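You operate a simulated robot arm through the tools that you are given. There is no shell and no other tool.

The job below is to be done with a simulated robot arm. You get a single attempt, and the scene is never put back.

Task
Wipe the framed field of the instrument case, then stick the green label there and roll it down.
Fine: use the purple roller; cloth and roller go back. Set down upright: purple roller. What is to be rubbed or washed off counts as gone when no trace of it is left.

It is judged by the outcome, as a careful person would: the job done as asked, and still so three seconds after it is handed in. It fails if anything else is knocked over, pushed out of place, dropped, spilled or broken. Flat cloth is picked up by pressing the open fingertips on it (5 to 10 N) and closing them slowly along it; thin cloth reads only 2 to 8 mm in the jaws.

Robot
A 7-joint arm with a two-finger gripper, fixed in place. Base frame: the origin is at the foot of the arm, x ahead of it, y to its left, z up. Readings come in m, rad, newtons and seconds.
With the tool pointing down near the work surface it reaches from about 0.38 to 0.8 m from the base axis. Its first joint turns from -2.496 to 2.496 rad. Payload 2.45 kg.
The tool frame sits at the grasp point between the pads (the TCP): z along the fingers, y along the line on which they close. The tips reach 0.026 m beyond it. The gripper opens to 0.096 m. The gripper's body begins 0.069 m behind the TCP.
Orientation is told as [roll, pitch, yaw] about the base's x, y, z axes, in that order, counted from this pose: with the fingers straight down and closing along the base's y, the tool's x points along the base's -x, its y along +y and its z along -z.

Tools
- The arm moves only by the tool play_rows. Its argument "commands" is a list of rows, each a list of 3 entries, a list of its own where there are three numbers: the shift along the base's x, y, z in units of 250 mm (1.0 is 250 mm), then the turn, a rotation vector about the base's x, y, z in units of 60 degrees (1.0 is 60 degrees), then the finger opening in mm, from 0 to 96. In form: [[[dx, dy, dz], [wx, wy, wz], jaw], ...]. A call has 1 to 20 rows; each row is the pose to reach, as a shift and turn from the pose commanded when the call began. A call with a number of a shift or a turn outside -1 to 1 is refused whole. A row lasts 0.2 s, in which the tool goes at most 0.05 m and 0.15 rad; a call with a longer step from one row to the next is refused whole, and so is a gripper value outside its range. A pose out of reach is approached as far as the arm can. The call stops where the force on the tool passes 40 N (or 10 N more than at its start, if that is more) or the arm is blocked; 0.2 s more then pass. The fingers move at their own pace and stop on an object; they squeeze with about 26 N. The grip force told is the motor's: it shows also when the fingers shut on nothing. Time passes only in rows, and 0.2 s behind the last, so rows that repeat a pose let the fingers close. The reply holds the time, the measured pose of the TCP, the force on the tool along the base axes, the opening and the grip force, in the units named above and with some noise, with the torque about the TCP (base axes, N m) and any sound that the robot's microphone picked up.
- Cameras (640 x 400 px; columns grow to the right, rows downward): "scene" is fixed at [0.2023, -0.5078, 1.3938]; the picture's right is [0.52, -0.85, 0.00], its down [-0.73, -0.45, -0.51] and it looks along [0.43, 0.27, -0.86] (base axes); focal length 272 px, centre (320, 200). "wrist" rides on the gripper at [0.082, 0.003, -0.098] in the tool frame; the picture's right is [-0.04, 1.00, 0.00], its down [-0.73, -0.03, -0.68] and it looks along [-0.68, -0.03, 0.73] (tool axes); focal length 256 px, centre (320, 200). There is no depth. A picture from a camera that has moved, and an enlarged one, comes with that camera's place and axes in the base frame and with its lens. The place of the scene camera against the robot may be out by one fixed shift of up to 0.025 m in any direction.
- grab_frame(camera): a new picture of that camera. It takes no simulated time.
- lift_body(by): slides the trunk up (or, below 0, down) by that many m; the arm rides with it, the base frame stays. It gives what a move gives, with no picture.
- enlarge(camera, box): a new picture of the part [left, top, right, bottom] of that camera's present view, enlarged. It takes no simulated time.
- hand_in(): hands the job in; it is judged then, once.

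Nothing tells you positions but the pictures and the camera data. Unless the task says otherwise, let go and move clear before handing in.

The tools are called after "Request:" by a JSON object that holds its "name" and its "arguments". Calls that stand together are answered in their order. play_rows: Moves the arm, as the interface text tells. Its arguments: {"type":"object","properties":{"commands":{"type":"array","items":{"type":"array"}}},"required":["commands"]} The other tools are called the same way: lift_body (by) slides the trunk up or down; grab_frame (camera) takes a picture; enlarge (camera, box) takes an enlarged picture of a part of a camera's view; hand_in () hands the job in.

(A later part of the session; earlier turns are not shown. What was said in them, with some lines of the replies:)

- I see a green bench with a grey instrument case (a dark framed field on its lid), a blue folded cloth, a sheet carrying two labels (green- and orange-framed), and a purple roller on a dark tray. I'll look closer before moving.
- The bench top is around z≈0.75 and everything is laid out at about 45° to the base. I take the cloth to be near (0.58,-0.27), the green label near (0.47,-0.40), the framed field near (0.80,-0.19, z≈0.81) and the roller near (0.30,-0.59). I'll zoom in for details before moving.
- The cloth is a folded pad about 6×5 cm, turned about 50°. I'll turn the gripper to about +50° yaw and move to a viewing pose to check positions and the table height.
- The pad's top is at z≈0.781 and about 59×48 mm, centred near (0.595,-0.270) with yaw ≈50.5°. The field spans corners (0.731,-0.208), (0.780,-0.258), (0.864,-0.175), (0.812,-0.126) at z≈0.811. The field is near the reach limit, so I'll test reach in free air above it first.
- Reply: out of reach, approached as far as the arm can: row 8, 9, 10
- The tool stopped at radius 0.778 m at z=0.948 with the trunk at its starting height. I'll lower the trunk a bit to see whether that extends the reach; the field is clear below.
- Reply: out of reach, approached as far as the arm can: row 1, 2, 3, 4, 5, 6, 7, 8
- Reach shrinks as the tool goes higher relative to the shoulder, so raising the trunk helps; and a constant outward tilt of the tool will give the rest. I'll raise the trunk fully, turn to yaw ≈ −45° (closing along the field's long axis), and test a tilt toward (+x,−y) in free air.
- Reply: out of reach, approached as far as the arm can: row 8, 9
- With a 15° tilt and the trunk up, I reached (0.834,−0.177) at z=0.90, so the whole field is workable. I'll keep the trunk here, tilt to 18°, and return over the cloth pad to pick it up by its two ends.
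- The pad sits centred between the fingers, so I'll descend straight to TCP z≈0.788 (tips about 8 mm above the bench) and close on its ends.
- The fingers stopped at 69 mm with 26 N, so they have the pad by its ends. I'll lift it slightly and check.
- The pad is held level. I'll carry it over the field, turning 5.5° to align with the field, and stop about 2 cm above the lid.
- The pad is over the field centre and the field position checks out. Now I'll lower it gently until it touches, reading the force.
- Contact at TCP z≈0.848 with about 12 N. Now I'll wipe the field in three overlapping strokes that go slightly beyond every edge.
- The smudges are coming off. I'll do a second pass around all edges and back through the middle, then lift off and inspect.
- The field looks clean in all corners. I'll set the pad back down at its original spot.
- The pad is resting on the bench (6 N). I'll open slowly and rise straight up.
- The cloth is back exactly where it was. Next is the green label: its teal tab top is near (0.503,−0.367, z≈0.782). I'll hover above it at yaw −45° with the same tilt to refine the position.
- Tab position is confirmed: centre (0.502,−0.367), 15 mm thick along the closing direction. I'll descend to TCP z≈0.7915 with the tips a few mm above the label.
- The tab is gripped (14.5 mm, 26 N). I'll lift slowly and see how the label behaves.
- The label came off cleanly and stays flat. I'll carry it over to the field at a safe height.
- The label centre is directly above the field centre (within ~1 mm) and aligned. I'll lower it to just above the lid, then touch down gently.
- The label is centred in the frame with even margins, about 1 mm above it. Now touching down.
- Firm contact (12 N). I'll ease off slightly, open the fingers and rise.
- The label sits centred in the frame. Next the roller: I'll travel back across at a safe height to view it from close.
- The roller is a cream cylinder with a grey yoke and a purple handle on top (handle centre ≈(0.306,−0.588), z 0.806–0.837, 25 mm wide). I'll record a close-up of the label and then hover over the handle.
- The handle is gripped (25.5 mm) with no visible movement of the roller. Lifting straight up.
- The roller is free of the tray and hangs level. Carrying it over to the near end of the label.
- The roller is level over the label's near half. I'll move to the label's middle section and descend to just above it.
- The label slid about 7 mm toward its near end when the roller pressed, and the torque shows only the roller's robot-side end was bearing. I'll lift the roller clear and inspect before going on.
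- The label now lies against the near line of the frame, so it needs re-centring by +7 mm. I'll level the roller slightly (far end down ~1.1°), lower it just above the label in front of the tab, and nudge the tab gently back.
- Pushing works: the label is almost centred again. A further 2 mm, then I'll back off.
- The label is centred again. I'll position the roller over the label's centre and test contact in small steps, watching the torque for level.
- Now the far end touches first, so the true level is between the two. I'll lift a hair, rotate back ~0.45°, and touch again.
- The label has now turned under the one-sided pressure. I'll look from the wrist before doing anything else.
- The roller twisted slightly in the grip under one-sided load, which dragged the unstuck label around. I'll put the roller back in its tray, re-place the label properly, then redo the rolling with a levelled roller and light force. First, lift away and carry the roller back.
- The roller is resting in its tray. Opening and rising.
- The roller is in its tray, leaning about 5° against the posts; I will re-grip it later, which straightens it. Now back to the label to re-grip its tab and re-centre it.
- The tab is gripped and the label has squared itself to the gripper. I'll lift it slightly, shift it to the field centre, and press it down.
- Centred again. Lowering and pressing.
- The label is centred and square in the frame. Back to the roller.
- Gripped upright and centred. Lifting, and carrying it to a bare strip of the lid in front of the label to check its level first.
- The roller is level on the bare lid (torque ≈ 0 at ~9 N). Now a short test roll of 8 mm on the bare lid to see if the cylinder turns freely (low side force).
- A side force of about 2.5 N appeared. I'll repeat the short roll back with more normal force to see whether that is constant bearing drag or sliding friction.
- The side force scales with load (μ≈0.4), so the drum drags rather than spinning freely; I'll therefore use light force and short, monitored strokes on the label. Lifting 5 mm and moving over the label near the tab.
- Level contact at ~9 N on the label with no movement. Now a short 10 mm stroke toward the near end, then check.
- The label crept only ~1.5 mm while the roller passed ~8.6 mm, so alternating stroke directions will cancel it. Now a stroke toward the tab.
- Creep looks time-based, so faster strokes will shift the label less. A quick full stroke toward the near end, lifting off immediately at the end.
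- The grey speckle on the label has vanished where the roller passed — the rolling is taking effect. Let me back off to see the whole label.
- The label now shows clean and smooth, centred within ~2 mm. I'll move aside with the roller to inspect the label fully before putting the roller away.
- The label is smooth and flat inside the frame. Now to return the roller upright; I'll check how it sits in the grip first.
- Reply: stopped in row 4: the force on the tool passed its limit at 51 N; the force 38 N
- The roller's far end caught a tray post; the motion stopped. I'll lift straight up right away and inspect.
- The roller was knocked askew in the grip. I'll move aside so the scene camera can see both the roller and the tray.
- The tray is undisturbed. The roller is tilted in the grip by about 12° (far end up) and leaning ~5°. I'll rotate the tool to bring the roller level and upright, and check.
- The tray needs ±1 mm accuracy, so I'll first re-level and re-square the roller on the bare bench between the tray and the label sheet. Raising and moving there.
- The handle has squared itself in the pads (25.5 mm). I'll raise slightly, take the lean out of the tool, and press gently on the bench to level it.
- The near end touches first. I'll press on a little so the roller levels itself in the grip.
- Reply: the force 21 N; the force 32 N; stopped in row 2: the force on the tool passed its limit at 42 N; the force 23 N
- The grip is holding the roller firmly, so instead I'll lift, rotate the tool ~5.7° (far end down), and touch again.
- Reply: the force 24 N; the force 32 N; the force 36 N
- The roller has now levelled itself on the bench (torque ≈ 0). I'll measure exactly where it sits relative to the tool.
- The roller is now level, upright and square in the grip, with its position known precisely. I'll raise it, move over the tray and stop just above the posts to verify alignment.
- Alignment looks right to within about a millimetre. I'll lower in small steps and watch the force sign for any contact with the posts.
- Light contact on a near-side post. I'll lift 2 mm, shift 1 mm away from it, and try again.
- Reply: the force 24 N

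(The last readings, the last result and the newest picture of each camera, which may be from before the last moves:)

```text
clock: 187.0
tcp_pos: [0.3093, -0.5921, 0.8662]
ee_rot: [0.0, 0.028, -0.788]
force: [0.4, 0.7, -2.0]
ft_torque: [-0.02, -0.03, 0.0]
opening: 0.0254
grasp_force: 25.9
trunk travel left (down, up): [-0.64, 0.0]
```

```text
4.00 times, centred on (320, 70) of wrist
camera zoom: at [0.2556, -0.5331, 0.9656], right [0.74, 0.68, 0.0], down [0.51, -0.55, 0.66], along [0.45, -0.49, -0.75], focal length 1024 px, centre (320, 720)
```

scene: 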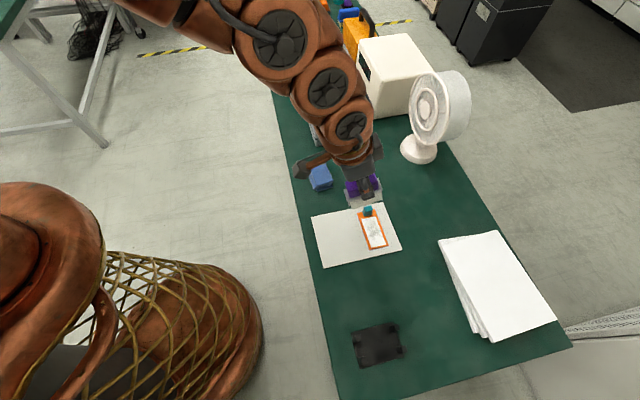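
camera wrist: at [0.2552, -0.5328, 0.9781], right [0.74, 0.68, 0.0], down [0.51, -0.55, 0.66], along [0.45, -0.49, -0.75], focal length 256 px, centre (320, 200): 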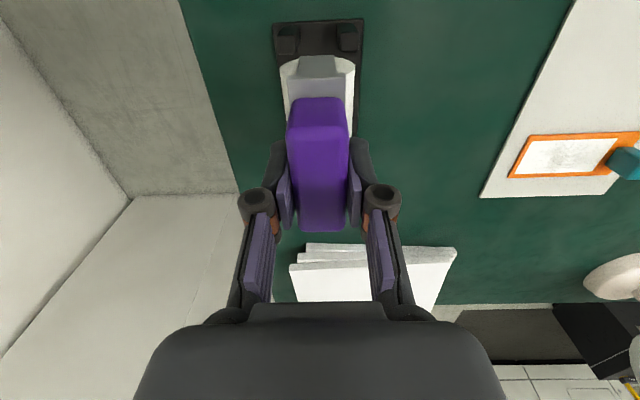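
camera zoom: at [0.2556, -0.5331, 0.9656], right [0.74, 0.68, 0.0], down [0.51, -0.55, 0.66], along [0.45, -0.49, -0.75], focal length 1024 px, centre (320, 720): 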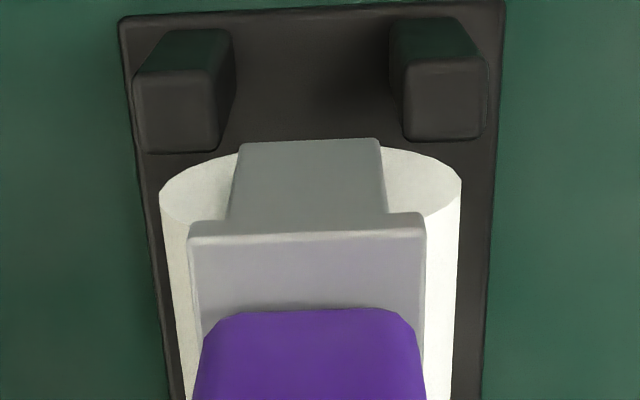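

Request:
{"name": "play_rows", "arguments": {"commands": [[[0, 0, -0.004], [0, 0, 0], 10], [[0, 0, -0.004], [0, 0, 0], 10]]}}

Request:
{"name": "play_rows", "arguments": {"commands": [[[0, 0, -0.004], [0, 0, 0], 10], [[0, 0, -0.004], [0, 0, 0], 10]]}}

Request:
{"name": "play_rows", "arguments": {"commands": [[[0, 0, -0.005], [0, 0, 0], 10], [[0, 0, -0.01], [0, 0, 0], 10]]}}

Request:
{"name": "play_rows", "arguments": {"commands": [[[0, 0, -0.005], [0, 0, 0], 10], [[0, 0, -0.01], [0, 0, 0], 10]]}}

```text
clock: 187.6
tcp_pos: [0.3081, -0.5923, 0.8653]
ee_rot: [-0.001, 0.029, -0.788]
force: [0.1, 0.0, -1.5]
ft_torque: [-0.04, 0.02, -0.03]
opening: 0.0254
grasp_force: 25.7
trunk travel left (down, up): [-0.64, 0.0]
```

```text
clock: 188.2
tcp_pos: [0.3088, -0.5923, 0.8634]
ee_rot: [0.001, 0.028, -0.787]
force: [0.3, -0.2, -1.3]
ft_torque: [-0.02, 0.01, 0.0]
opening: 0.0256
grasp_force: 25.4
trunk travel left (down, up): [-0.64, 0.0]
```

```text
clock: 188.8
tcp_pos: [0.3094, -0.5915, 0.862]
ee_rot: [0.001, 0.028, -0.788]
force: [-0.4, -0.8, -1.7]
ft_torque: [0.0, -0.02, -0.01]
opening: 0.0256
grasp_force: 26.0
trunk travel left (down, up): [-0.64, 0.0]
```

```text
clock: 189.4
tcp_pos: [0.3084, -0.5922, 0.8581]
ee_rot: [-0.001, 0.028, -0.787]
force: [-0.2, -0.7, -2.1]
ft_torque: [-0.01, -0.02, 0.04]
opening: 0.0256
grasp_force: 25.7
trunk travel left (down, up): [-0.64, 0.0]
```

It is between the posts now with no contact. Continuing down to the tray floor.

Request:
{"name": "play_rows", "arguments": {"commands": [[[0, 0, -0.012], [0, 0, 0], 10], [[0, 0, -0.024], [0, 0, 0], 10], [[0, 0, -0.036], [0, 0, 0], 10], [[0, 0, -0.036], [0, 0, 0], 10]]}}

Request:
{"name": "play_rows", "arguments": {"commands": [[[0, 0, -0.012], [0, 0, 0], 10], [[0, 0, -0.024], [0, 0, 0], 10], [[0, 0, -0.036], [0, 0, 0], 10], [[0, 0, -0.036], [0, 0, 0], 10]]}}

Request:
{"name": "play_rows", "arguments": {"commands": [[[0, 0, -0.008], [0, 0, 0], 10], [[0, 0, -0.016], [0, 0, 0], 10], [[0, 0, -0.02], [0, 0, 0], 10]]}}

```text
clock: 190.4
tcp_pos: [0.3086, -0.5925, 0.8488]
ee_rot: [-0.001, 0.028, -0.787]
force: [0.3, -0.2, -1.6]
ft_torque: [-0.05, -0.03, 0.0]
opening: 0.0257
grasp_force: 25.8
trunk travel left (down, up): [-0.64, 0.0]
```

```text
clock: 191.4
tcp_pos: [0.3089, -0.5928, 0.8404]
ee_rot: [0.001, 0.03, -0.787]
force: [-2.3, 3.1, -0.1]
ft_torque: [0.13, 0.1, 0.08]
opening: 0.0254
grasp_force: 26.1
trunk travel left (down, up): [-0.64, 0.0]
```

```text
clock: 192.2
tcp_pos: [0.3086, -0.5924, 0.8363]
ee_rot: [0.0, 0.028, -0.786]
force: [-2.1, 2.1, -0.5]
ft_torque: [0.09, 0.07, -0.01]
opening: 0.0255
grasp_force: 26.5
trunk travel left (down, up): [-0.64, 0.0]
```

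Request:
{"name": "play_rows", "arguments": {"commands": [[[-0.001, 0.001, -0.004], [0, 0, 0], 10], [[-0.0016, 0.0016, -0.008], [0, 0, 0], 10], [[-0.0016, 0.0016, -0.01], [0, 0, 0], 10], [[-0.0016, 0.0016, -0.01], [0, 0, 0], 10]]}}

Request:
{"name": "play_rows", "arguments": {"commands": [[[0, 0, -0.004], [0, 0, 0], 10], [[0, 0, -0.006], [0, 0, 0], 10]]}}

Request:
{"name": "play_rows", "arguments": {"commands": [[[0, 0, -0.003], [0, 0, 0], 10], [[0, 0, -0.003], [0, 0, 0], 10]]}}

```text
clock: 193.2
tcp_pos: [0.3087, -0.593, 0.8338]
ee_rot: [0.0, 0.026, -0.786]
force: [0.5, 0.6, -1.9]
ft_torque: [-0.04, -0.08, 0.0]
opening: 0.0254
grasp_force: 25.6
trunk travel left (down, up): [-0.64, 0.0]
```

```text
clock: 193.8
tcp_pos: [0.3076, -0.5915, 0.8329]
ee_rot: [0.001, 0.026, -0.786]
force: [1.2, 0.2, 3.3]
ft_torque: [-0.07, -0.14, 0.03]
opening: 0.0254
grasp_force: 26.2
trunk travel left (down, up): [-0.64, 0.0]
```

```text
clock: 194.4
tcp_pos: [0.3088, -0.5907, 0.8325]
ee_rot: [0.0, 0.025, -0.787]
force: [-0.2, 1.4, 12.1]
ft_torque: [-0.12, -0.22, 0.04]
opening: 0.0254
grasp_force: 25.7
trunk travel left (down, up): [-0.64, 0.0]
```

The roller is seated on the tray floor. I'll ease the pressure and open the fingers very slowly, keeping still.

Request:
{"name": "play_rows", "arguments": {"commands": [[[0, 0, 0.002], [0, 0, 0], 10], [[0, 0, 0.003], [0, 0, 0], 10], [[0, 0, 0.003], [0, 0, 0], 25], [[0, 0, 0.003], [0, 0, 0], 26], [[0, 0, 0.003], [0, 0, 0], 26.4], [[0, 0, 0.003], [0, 0, 0], 26.8], [[0, 0, 0.003], [0, 0, 0], 27.2], [[0, 0, 0.003], [0, 0, 0], 27.6], [[0, 0, 0.003], [0, 0, 0], 28], [[0, 0, 0.003], [0, 0, 0], 28.4], [[0, 0, 0.003], [0, 0, 0], 28.8], [[0, 0, 0.003], [0, 0, 0], 29.2], [[0, 0, 0.003], [0, 0, 0], 29.6], [[0, 0, 0.003], [0, 0, 0], 30]]}}

Request:
{"name": "enlarge", "arguments": {"camera": "wrist", "box": [220, 20, 420, 250]}}

```text
clock: 197.4
tcp_pos: [0.3086, -0.594, 0.832]
ee_rot: [0.0, 0.028, -0.787]
force: [0.2, -0.9, 0.0]
ft_torque: [0.01, 0.01, 0.01]
opening: 0.0299
grasp_force: 0.1
trunk travel left (down, up): [-0.64, 0.0]
```

```text
1.74 times, centred on (320, 135) of wrist
camera zoom: at [0.2552, -0.5339, 0.9317], right [0.74, 0.68, 0.0], down [0.51, -0.55, 0.66], along [0.45, -0.49, -0.75], focal length 445 px, centre (320, 313)
```

zoom: 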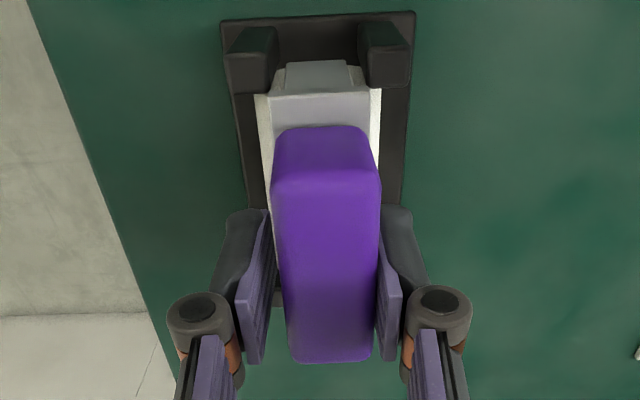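

The handle is leaning slightly against the right finger. I'll re-close, bias it a fraction of a degree the other way, and release again to find the balance.

Request:
{"name": "play_rows", "arguments": {"commands": [[[0, 0, 0], [0, 0, 0], 28], [[0, 0, 0], [0, 0, 0], 26], [[0, 0, 0], [0, 0, 0], 24], [[0, 0, 0], [0, 0, 0], 20], [[-0.001, -0.001, 0], [0.0035, -0.0035, 0], 20], [[-0.0021, -0.0021, 0], [0.0068, -0.0068, 0], 20], [[-0.0021, -0.0021, 0], [0.0068, -0.0068, 0], 20], [[-0.0021, -0.0021, 0], [0.0068, -0.0068, 0], 25], [[-0.0021, -0.0021, 0], [0.0068, -0.0068, 0], 26], [[-0.0021, -0.0021, 0], [0.0068, -0.0068, 0], 26.4], [[-0.0021, -0.0021, 0], [0.0068, -0.0068, 0], 26.8], [[-0.0021, -0.0021, 0], [0.0068, -0.0068, 0], 27.2], [[-0.0021, -0.0021, 0], [0.0068, -0.0068, 0], 27.6], [[-0.0021, -0.0021, 0], [0.0068, -0.0068, 0], 28], [[-0.0021, -0.0021, 0], [0.0068, -0.0068, 0], 29], [[-0.0021, -0.0021, 0], [0.0068, -0.0068, 0], 30]]}}

Request:
{"name": "enlarge", "arguments": {"camera": "wrist", "box": [220, 20, 420, 250]}}

```text
clock: 200.8
tcp_pos: [0.309, -0.5921, 0.8332]
ee_rot: [0.01, 0.027, -0.785]
force: [-0.2, 1.3, 0.6]
ft_torque: [-0.01, 0.01, -0.03]
opening: 0.0301
grasp_force: 0.1
trunk travel left (down, up): [-0.64, 0.0]
```

```text
1.74 times, centred on (320, 135) of wrist
camera zoom: at [0.2539, -0.5348, 0.9322], right [0.74, 0.68, 0.01], down [0.51, -0.56, 0.66], along [0.45, -0.48, -0.75], focal length 445 px, centre (320, 313)
```

zoom: 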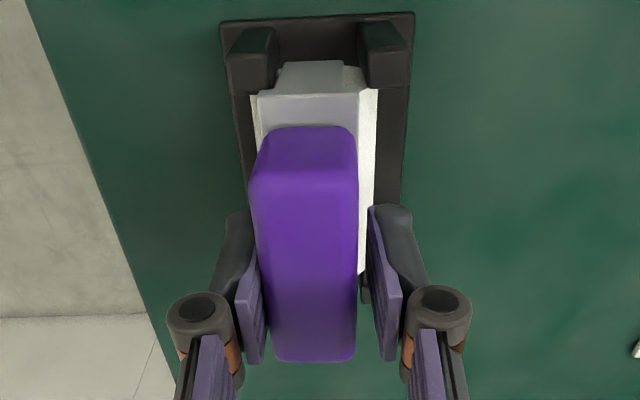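

Request:
{"name": "play_rows", "arguments": {"commands": [[[0, 0, 0], [0, 0, 0], 28], [[0, 0, 0], [0, 0, 0], 26], [[0, 0, 0], [0, 0, 0], 24], [[0, 0, 0], [0, 0, 0], 20], [[0.0006, 0.0006, 0], [-0.002, 0.002, 0], 20], [[0.0012, 0.0012, 0], [-0.004, 0.004, 0], 20], [[0.0012, 0.0012, 0], [-0.004, 0.004, 0], 20], [[0.0012, 0.0012, 0], [-0.004, 0.004, 0], 25], [[0.0012, 0.0012, 0], [-0.004, 0.004, 0], 25.6], [[0.0012, 0.0012, 0], [-0.004, 0.004, 0], 26], [[0.0012, 0.0012, 0], [-0.004, 0.004, 0], 26.3], [[0.0012, 0.0012, 0], [-0.004, 0.004, 0], 26.6], [[0.0012, 0.0012, 0], [-0.004, 0.004, 0], 27], [[0.0012, 0.0012, 0], [-0.004, 0.004, 0], 28], [[0.0012, 0.0012, 0], [-0.004, 0.004, 0], 29], [[0.0012, 0.0012, 0], [-0.004, 0.004, 0], 30]]}}

Request:
{"name": "enlarge", "arguments": {"camera": "wrist", "box": [220, 20, 420, 250]}}

```text
clock: 204.2
tcp_pos: [0.3088, -0.593, 0.8325]
ee_rot: [0.005, 0.028, -0.787]
force: [-0.3, 0.3, 0.2]
ft_torque: [-0.03, -0.03, 0.01]
opening: 0.0299
grasp_force: 0.0
trunk travel left (down, up): [-0.64, 0.0]
```

```text
1.74 times, centred on (320, 135) of wrist
camera zoom: at [0.2547, -0.5339, 0.9315], right [0.74, 0.68, 0.0], down [0.51, -0.55, 0.66], along [0.45, -0.48, -0.75], focal length 445 px, centre (320, 313)
```

zoom: 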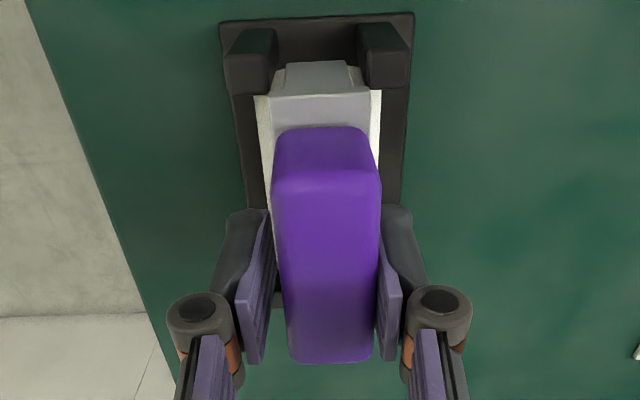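

Request:
{"name": "play_rows", "arguments": {"commands": [[[0, 0, 0], [0, 0, 0], 28], [[0, 0, 0], [0, 0, 0], 26], [[0, 0, 0], [0, 0, 0], 24], [[0, 0, 0], [0, 0, 0], 20], [[-0.0003, -0.0003, 0], [0.0009, -0.0009, 0], 20], [[-0.0006, -0.0006, 0], [0.0018, -0.0018, 0], 20], [[-0.0006, -0.0006, 0], [0.0018, -0.0018, 0], 20], [[-0.0006, -0.0006, 0], [0.0018, -0.0018, 0], 25], [[-0.0006, -0.0006, 0], [0.0018, -0.0018, 0], 25.6], [[-0.0006, -0.0006, 0], [0.0018, -0.0018, 0], 26], [[-0.0006, -0.0006, 0], [0.0018, -0.0018, 0], 26.3], [[-0.0006, -0.0006, 0], [0.0018, -0.0018, 0], 26.6], [[-0.0006, -0.0006, 0], [0.0018, -0.0018, 0], 27], [[-0.0006, -0.0006, 0], [0.0018, -0.0018, 0], 28], [[-0.0006, -0.0006, 0], [0.0018, -0.0018, 0], 29], [[-0.0006, -0.0006, 0], [0.0018, -0.0018, 0], 30]]}}

Request:
{"name": "enlarge", "arguments": {"camera": "wrist", "box": [220, 20, 420, 250]}}

```text
clock: 207.6
tcp_pos: [0.3091, -0.5921, 0.8328]
ee_rot: [0.008, 0.027, -0.786]
force: [0.7, 0.5, 0.3]
ft_torque: [0.0, 0.02, -0.01]
opening: 0.0298
grasp_force: 0.1
trunk travel left (down, up): [-0.64, 0.0]
```

```text
1.74 times, centred on (320, 135) of wrist
camera zoom: at [0.2544, -0.5344, 0.9316], right [0.74, 0.68, 0.01], down [0.51, -0.56, 0.66], along [0.45, -0.48, -0.75], focal length 445 px, centre (320, 313)
```

zoom: 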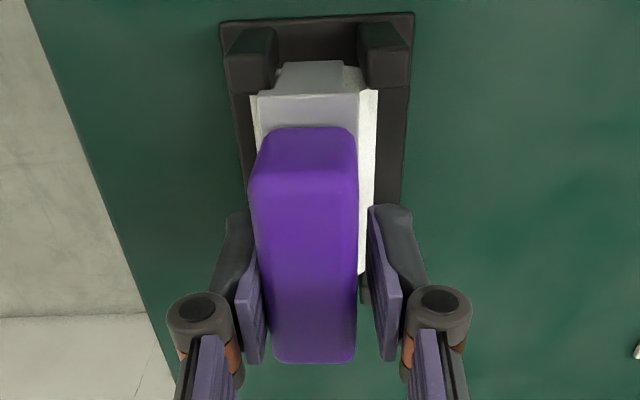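

Request:
{"name": "play_rows", "arguments": {"commands": [[[0, 0, 0], [0, 0, 0], 28], [[0, 0, 0], [0, 0, 0], 26], [[0, 0, 0], [0, 0, 0], 24], [[0, 0, 0], [0, 0, 0], 20], [[0.0003, 0.0003, 0], [-0.0009, 0.0009, 0], 20], [[0.0003, 0.0003, 0], [-0.0009, 0.0009, 0], 20], [[0.0003, 0.0003, 0], [-0.0009, 0.0009, 0], 25], [[0.0003, 0.0003, 0], [-0.0009, 0.0009, 0], 25.4], [[0.0003, 0.0003, 0], [-0.0009, 0.0009, 0], 25.6], [[0.0003, 0.0003, 0], [-0.0009, 0.0009, 0], 25.8], [[0.0003, 0.0003, 0], [-0.0009, 0.0009, 0], 26], [[0.0003, 0.0003, 0], [-0.0009, 0.0009, 0], 26.2], [[0.0003, 0.0003, 0], [-0.0009, 0.0009, 0], 26.4], [[0.0003, 0.0003, 0], [-0.0009, 0.0009, 0], 26.7], [[0.0003, 0.0003, 0], [-0.0009, 0.0009, 0], 27], [[0.0003, 0.0003, 0], [-0.0009, 0.0009, 0], 27.5], [[0.0003, 0.0003, 0], [-0.0009, 0.0009, 0], 28], [[0.0003, 0.0003, 0], [-0.0009, 0.0009, 0], 29], [[0.0003, 0.0003, 0], [-0.0009, 0.0009, 0], 30]]}}

Request:
{"name": "enlarge", "arguments": {"camera": "wrist", "box": [220, 20, 420, 250]}}

```text
clock: 211.6
tcp_pos: [0.3087, -0.5935, 0.8325]
ee_rot: [0.004, 0.028, -0.784]
force: [-0.5, -0.7, -0.4]
ft_torque: [0.01, -0.05, 0.03]
opening: 0.0302
grasp_force: 0.1
trunk travel left (down, up): [-0.64, 0.0]
```

```text
1.74 times, centred on (320, 135) of wrist
camera zoom: at [0.2548, -0.534, 0.9317], right [0.74, 0.68, 0.0], down [0.51, -0.56, 0.66], along [0.45, -0.48, -0.75], focal length 445 px, centre (320, 313)
```

zoom: 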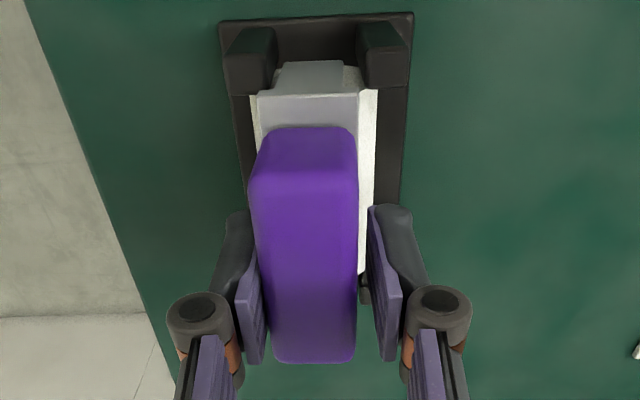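

The roller balances on its drum and tips to one side or the other within a couple of degrees. I'll slide it a few mm so its yoke sits right beside a post, which will hold it upright when released.

Request:
{"name": "play_rows", "arguments": {"commands": [[[0, 0, 0], [0, 0, 0], 28], [[0, 0, 0], [0, 0, 0], 26], [[0, 0, 0], [0, 0, 0], 24], [[0, 0, 0], [0, 0, 0], 20], [[0.001, 0.001, 0], [-0.002, 0.002, 0], 20], [[0.002, 0.002, 0], [-0.004, 0.004, 0], 20], [[0.004, 0.004, 0], [-0.004, 0.004, 0], 20], [[0.006, 0.006, 0], [-0.004, 0.004, 0], 20], [[0.008, 0.008, 0], [-0.004, 0.004, 0], 20], [[0.008, 0.008, 0], [-0.004, 0.004, 0], 20]]}}

Request:
{"name": "enlarge", "arguments": {"camera": "wrist", "box": [240, 20, 400, 120]}}

```text
clock: 213.8
tcp_pos: [0.3108, -0.5911, 0.832]
ee_rot: [0.0, 0.027, -0.788]
force: [-0.8, -1.7, 5.5]
ft_torque: [-0.07, 0.14, 0.04]
opening: 0.0254
grasp_force: 25.7
trunk travel left (down, up): [-0.64, 0.0]
```

```text
4.00 times, centred on (320, 70) of wrist
camera zoom: at [0.2568, -0.5316, 0.9316], right [0.74, 0.68, 0.0], down [0.51, -0.55, 0.66], along [0.45, -0.49, -0.75], focal length 1024 px, centre (320, 720)
```

zoom: 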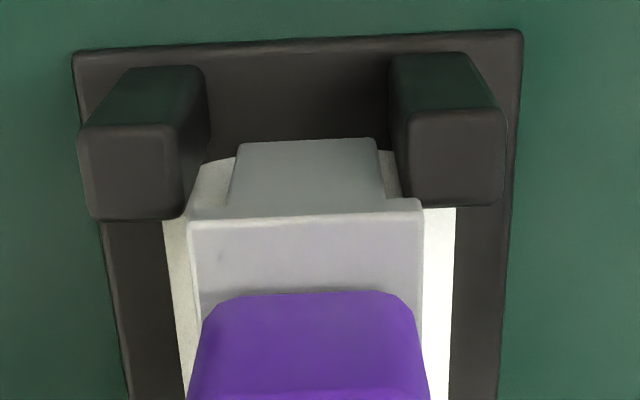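

Request:
{"name": "play_rows", "arguments": {"commands": [[[0.0014, 0.0014, 0], [0, 0, 0], 20], [[0.0028, 0.0028, 0], [0, 0, 0], 20]]}}

Request:
{"name": "play_rows", "arguments": {"commands": [[[0.0014, 0.0014, 0], [0, 0, 0], 20], [[0.0028, 0.0028, 0], [0, 0, 0], 20]]}}

Request:
{"name": "enlarge", "arguments": {"camera": "wrist", "box": [240, 20, 400, 120]}}

```text
clock: 214.4
tcp_pos: [0.3108, -0.5904, 0.8323]
ee_rot: [-0.001, 0.028, -0.786]
force: [-1.9, -0.1, 3.1]
ft_torque: [-0.16, 0.01, -0.02]
opening: 0.0256
grasp_force: 25.9
trunk travel left (down, up): [-0.64, 0.0]
```

```text
clock: 215.0
tcp_pos: [0.3106, -0.5881, 0.8323]
ee_rot: [-0.001, 0.027, -0.788]
force: [-1.9, -4.2, -0.3]
ft_torque: [-0.15, 0.02, 0.13]
opening: 0.0254
grasp_force: 26.5
trunk travel left (down, up): [-0.64, 0.0]
```

```text
4.00 times, centred on (320, 70) of wrist
camera zoom: at [0.2581, -0.5299, 0.9316], right [0.74, 0.68, 0.0], down [0.51, -0.55, 0.66], along [0.45, -0.49, -0.75], focal length 1024 px, centre (320, 720)
```

zoom: 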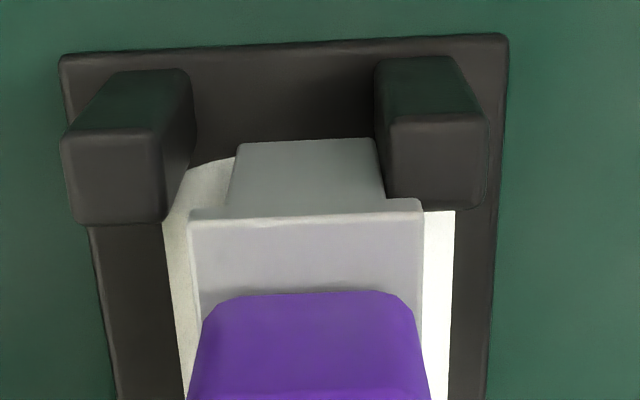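

The yoke plate now touches the post. I'll relieve the preload slightly and release slowly.

Request:
{"name": "play_rows", "arguments": {"commands": [[[-0.001, -0.001, -0.001], [0, 0, 0], 20], [[-0.001, -0.001, -0.001], [0, 0, 0], 20], [[-0.001, -0.001, -0.001], [0, 0, 0], 25], [[-0.001, -0.001, -0.001], [0, 0, 0], 25.6], [[-0.001, -0.001, -0.001], [0, 0, 0], 26], [[-0.001, -0.001, -0.001], [0, 0, 0], 26.4], [[-0.001, -0.001, -0.001], [0, 0, 0], 26.8], [[-0.001, -0.001, -0.001], [0, 0, 0], 27.2], [[-0.001, -0.001, -0.001], [0, 0, 0], 28], [[-0.001, -0.001, -0.001], [0, 0, 0], 29], [[-0.001, -0.001, -0.001], [0, 0, 0], 30], [[-0.001, -0.001, -0.001], [0, 0, 0], 30]]}}

Request:
{"name": "enlarge", "arguments": {"camera": "wrist", "box": [220, 20, 420, 250]}}

```text
clock: 217.6
tcp_pos: [0.3124, -0.5895, 0.833]
ee_rot: [-0.001, 0.029, -0.785]
force: [-0.4, -0.5, 0.6]
ft_torque: [-0.01, 0.02, 0.02]
opening: 0.0301
grasp_force: 0.1
trunk travel left (down, up): [-0.64, 0.0]
```

```text
1.74 times, centred on (320, 135) of wrist
camera zoom: at [0.2584, -0.53, 0.9314], right [0.74, 0.68, 0.0], down [0.51, -0.55, 0.66], along [0.45, -0.49, -0.75], focal length 445 px, centre (320, 313)
```

zoom: 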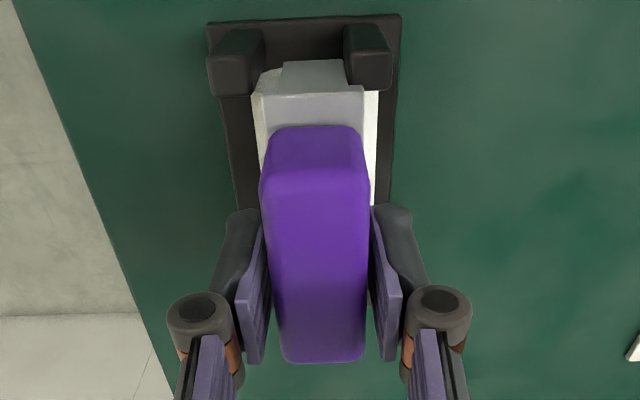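

It now stands upright on its own, touching neither finger. I'll open further and check that it stays.

Request:
{"name": "play_rows", "arguments": {"commands": [[[0, 0, 0], [0, 0, 0], 32], [[0, 0, 0], [0, 0, 0], 36], [[0, 0, 0], [0, 0, 0], 42], [[0, 0, 0], [0, 0, 0], 50], [[0, 0, 0], [0, 0, 0], 60], [[0, 0, 0], [0, 0, 0], 60], [[0, 0, 0], [0, 0, 0], 60], [[0, 0, 0], [0, 0, 0], 60], [[0, 0, 0], [0, 0, 0], 60]]}}

Request:
{"name": "enlarge", "arguments": {"camera": "wrist", "box": [220, 20, 420, 250]}}

```text
clock: 219.6
tcp_pos: [0.3116, -0.589, 0.833]
ee_rot: [0.001, 0.029, -0.788]
force: [-0.6, -0.5, -0.1]
ft_torque: [0.03, 0.02, 0.01]
opening: 0.0601
grasp_force: 0.0
trunk travel left (down, up): [-0.64, 0.0]
```

```text
1.74 times, centred on (320, 135) of wrist
camera zoom: at [0.2584, -0.53, 0.9315], right [0.74, 0.68, 0.0], down [0.51, -0.55, 0.66], along [0.45, -0.49, -0.75], focal length 445 px, centre (320, 313)
```

zoom: 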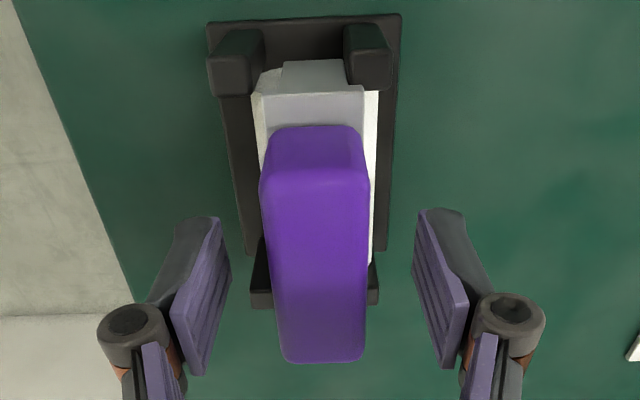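

Stable and upright. Rising straight up and clear.

Request:
{"name": "play_rows", "arguments": {"commands": [[[0, 0, 0.04], [0, 0, 0], 60], [[0, 0, 0.1], [0, 0, 0], 60], [[0, 0, 0.2], [0, 0, 0], 60], [[0, 0, 0.32], [0, 0, 0], 60], [[0, 0, 0.46], [0, 0, 0], 60], [[0, 0, 0.6], [0, 0, 0], 60], [[0.08, 0.08, 0.68], [0, 0, 0], 60], [[0.18, 0.18, 0.7], [0, 0, 0], 60], [[0.28, 0.28, 0.7], [0, 0, 0], 60], [[0.4, 0.38, 0.7], [0, 0, 0], 60], [[0.52, 0.48, 0.7], [0, 0, 0], 60], [[0.64, 0.56, 0.7], [0, 0, 0], 60], [[0.76, 0.64, 0.7], [0, 0, 0], 60], [[0.76, 0.64, 0.7], [0, 0, 0], 60]]}}

Request:
{"name": "grab_frame", "arguments": {"camera": "scene"}}

Request:
{"name": "enlarge", "arguments": {"camera": "scene", "box": [330, 310, 430, 375]}}

Request:
{"name": "grab_frame", "arguments": {"camera": "wrist"}}

```text
clock: 222.6
tcp_pos: [0.5018, -0.4277, 1.0078]
ee_rot: [-0.001, 0.025, -0.787]
force: [-0.1, -0.3, 0.5]
ft_torque: [-0.02, 0.0, -0.02]
opening: 0.06
grasp_force: 0.1
trunk travel left (down, up): [-0.64, 0.0]
```

```text
taken
```

scene: 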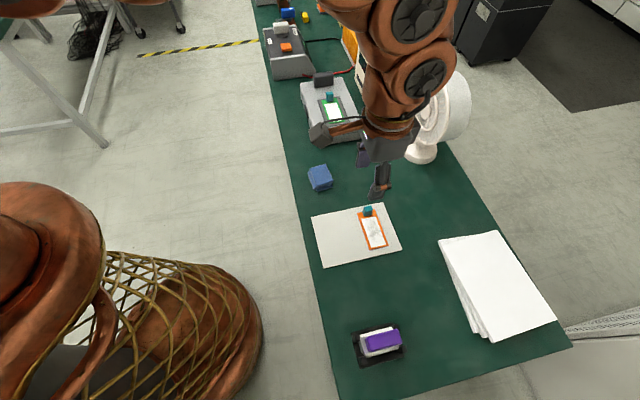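

```text
6.15 times, centred on (380, 342) of scene
camera zoom: at [0.2023, -0.5078, 1.3938], right [0.52, -0.85, 0.0], down [-0.73, -0.45, -0.51], along [0.43, 0.27, -0.86], focal length 1671 px, centre (-49, -677)
```

zoom: 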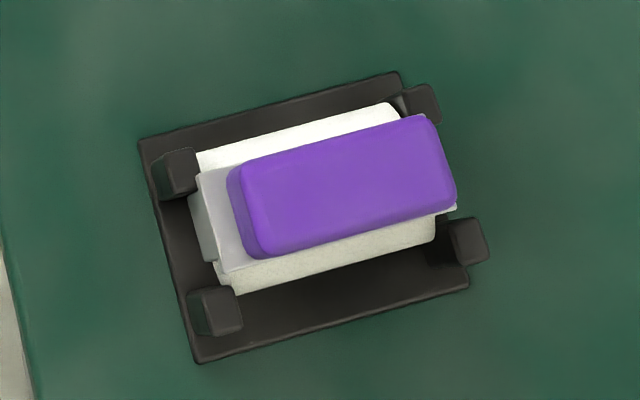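

```text
taken
camera wrist: at [0.4481, -0.3699, 1.1072], right [0.74, 0.68, 0.0], down [0.51, -0.55, 0.66], along [0.45, -0.49, -0.75], focal length 256 px, centre (320, 200)
```

wrist: 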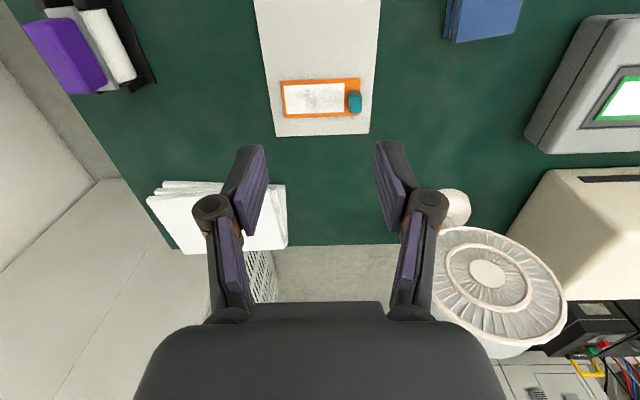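

The roller stands upright in its tray. Final checks of the label, case, cloth and the orange label against their starting positions.

Request:
{"name": "enlarge", "arguments": {"camera": "scene", "box": [280, 60, 400, 135]}}

Request:
{"name": "enlarge", "arguments": {"camera": "scene", "box": [290, 150, 420, 275]}}

Request:
{"name": "enlarge", "arguments": {"camera": "scene", "box": [312, 86, 352, 126]}}

Request:
{"name": "enlarge", "arguments": {"camera": "wrist", "box": [520, 0, 640, 160]}}

```text
5.33 times, centred on (340, 98) of scene
camera zoom: at [0.2023, -0.5078, 1.3938], right [0.52, -0.85, 0.0], down [-0.73, -0.45, -0.51], along [0.43, 0.27, -0.86], focal length 1448 px, centre (213, 747)
```

zoom: 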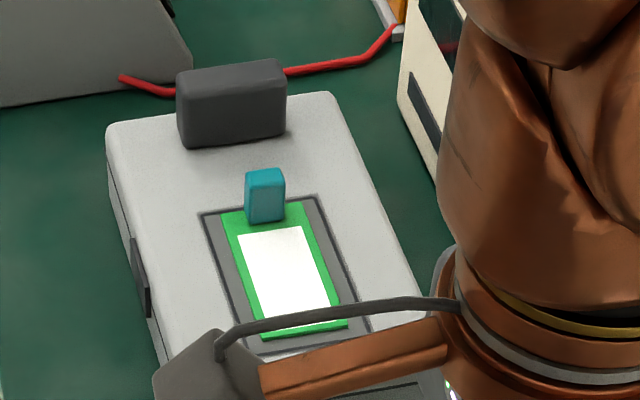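

```text
3.20 times, centred on (355, 212) of scene
camera zoom: at [0.2023, -0.5078, 1.3938], right [0.52, -0.85, 0.0], down [-0.73, -0.45, -0.51], along [0.43, 0.27, -0.86], focal length 869 px, centre (208, 160)
```

zoom: 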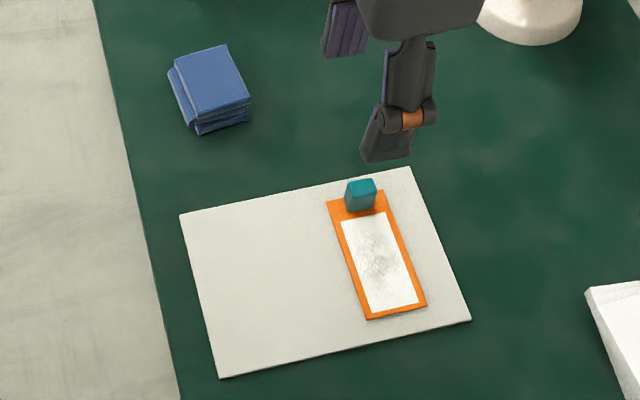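

```text
10.00 times, centred on (332, 106) of scene
camera zoom: at [0.2023, -0.5078, 1.3938], right [0.52, -0.85, 0.0], down [-0.73, -0.45, -0.51], along [0.43, 0.27, -0.86], focal length 2715 px, centre (200, 1140)
```

zoom: 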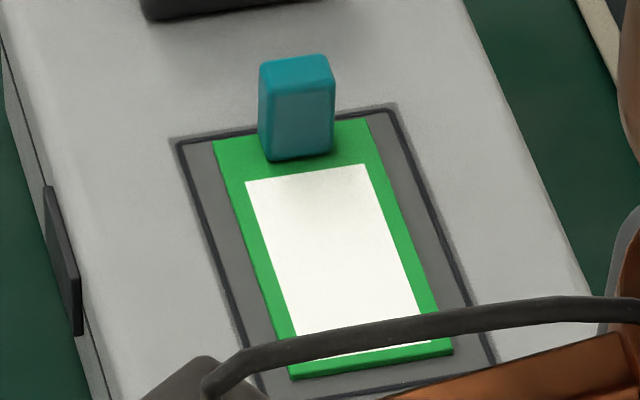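

```text
2.50 times, centred on (580, 80) of wrist
camera zoom: at [0.4481, -0.3699, 1.1072], right [0.74, 0.68, 0.0], down [0.51, -0.55, 0.66], along [0.45, -0.49, -0.75], focal length 640 px, centre (-330, 500)
```

zoom: 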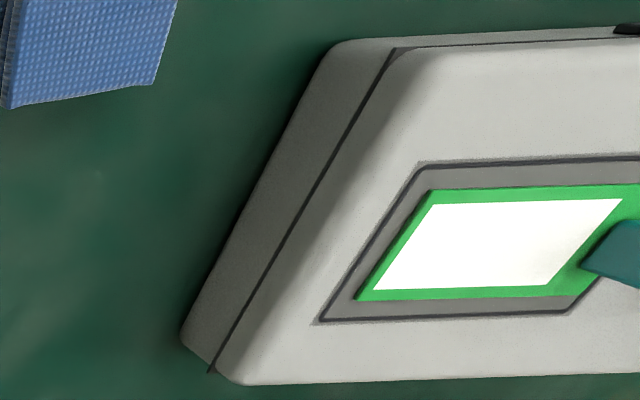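

Request:
{"name": "play_rows", "arguments": {"commands": [[[0, 0, 0.04], [0, 0, 0], 60], [[0, 0, 0.08], [0, 0, 0], 60], [[0, 0, 0.08], [0, 0, 0], 60], [[0, 0, 0.08], [0, 0, 0], 60], [[0, 0, 0.08], [0, 0, 0], 60], [[0, 0, 0.08], [0, 0, 0], 60], [[0, 0, 0.08], [0, 0, 0], 60], [[0, 0, 0.08], [0, 0, 0], 60], [[0, 0, 0.08], [0, 0, 0], 60], [[0, 0, 0.08], [0, 0, 0], 60], [[0, 0, 0.08], [0, 0, 0], 60], [[0, 0, 0.08], [0, 0, 0], 60], [[0, 0, 0.08], [0, 0, 0], 60], [[0, 0, 0.08], [0, 0, 0], 60], [[0, 0, 0.08], [0, 0, 0], 60]]}}

Request:
{"name": "enlarge", "arguments": {"camera": "scene", "box": [330, 310, 430, 375]}}

Request:
{"name": "grab_frame", "arguments": {"camera": "scene"}}

```text
clock: 225.8
tcp_pos: [0.5029, -0.4289, 1.028]
ee_rot: [-0.001, 0.029, -0.787]
force: [-0.4, -0.7, 0.6]
ft_torque: [0.02, -0.01, 0.0]
opening: 0.0601
grasp_force: 0.1
trunk travel left (down, up): [-0.64, 0.0]
```

```text
6.15 times, centred on (380, 342) of scene
camera zoom: at [0.2023, -0.5078, 1.3938], right [0.52, -0.85, 0.0], down [-0.73, -0.45, -0.51], along [0.43, 0.27, -0.86], focal length 1671 px, centre (-49, -677)
```

zoom: 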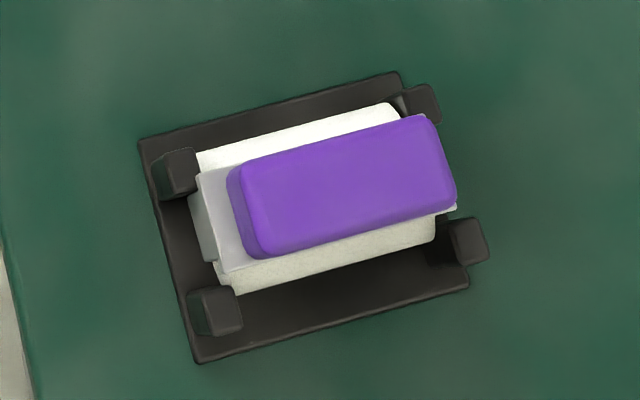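

```text
taken
```

scene: 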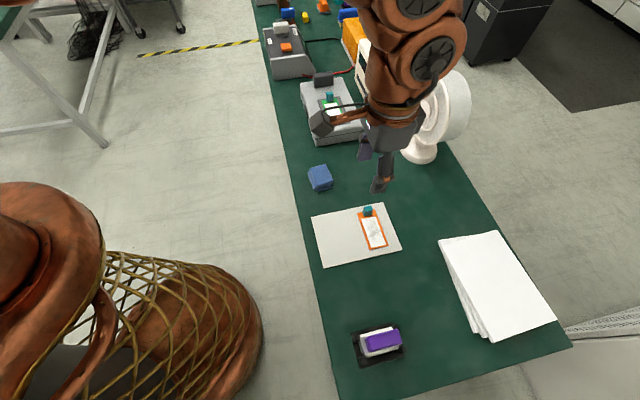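

After more than three seconds nothing has moved. The field is clean, the green label is smooth and inside the frame, and the cloth is back. The roller stands upright in its tray and the gripper is empty and clear, so I'm handing in.

Request:
{"name": "hand_in", "arguments": {}}

```text
The job is handed in.
```

I handed the job in: the field is wiped, the green label is stuck in the frame and rolled down, and the cloth and purple roller are back. I don't have the judge's result.

- **Field:** the smudges came off in two passes, and close-ups of all four corners showed no trace left.
- **Label:** it lies flat inside the frame, about 2 mm off centre along its length. It slid and turned during my first try at rolling, so I re-placed it and rolled it again. The grey speckle on it went away where the roller passed.
- **Tab:** the teal tab is still on the label, so the strip next to it could not be rolled.
- **Cloth:** it is back on its original spot.
- **Roller:** it stands upright in its tray, about 4 mm from where it started. I set it against a post because it tipped when left free. On the way back it hit a tray post hard enough to stop the arm (51 N); the tray did not move.

The case, the label sheet and the orange label look unmoved. Everything was still in place just over three seconds after I let go of the roller.
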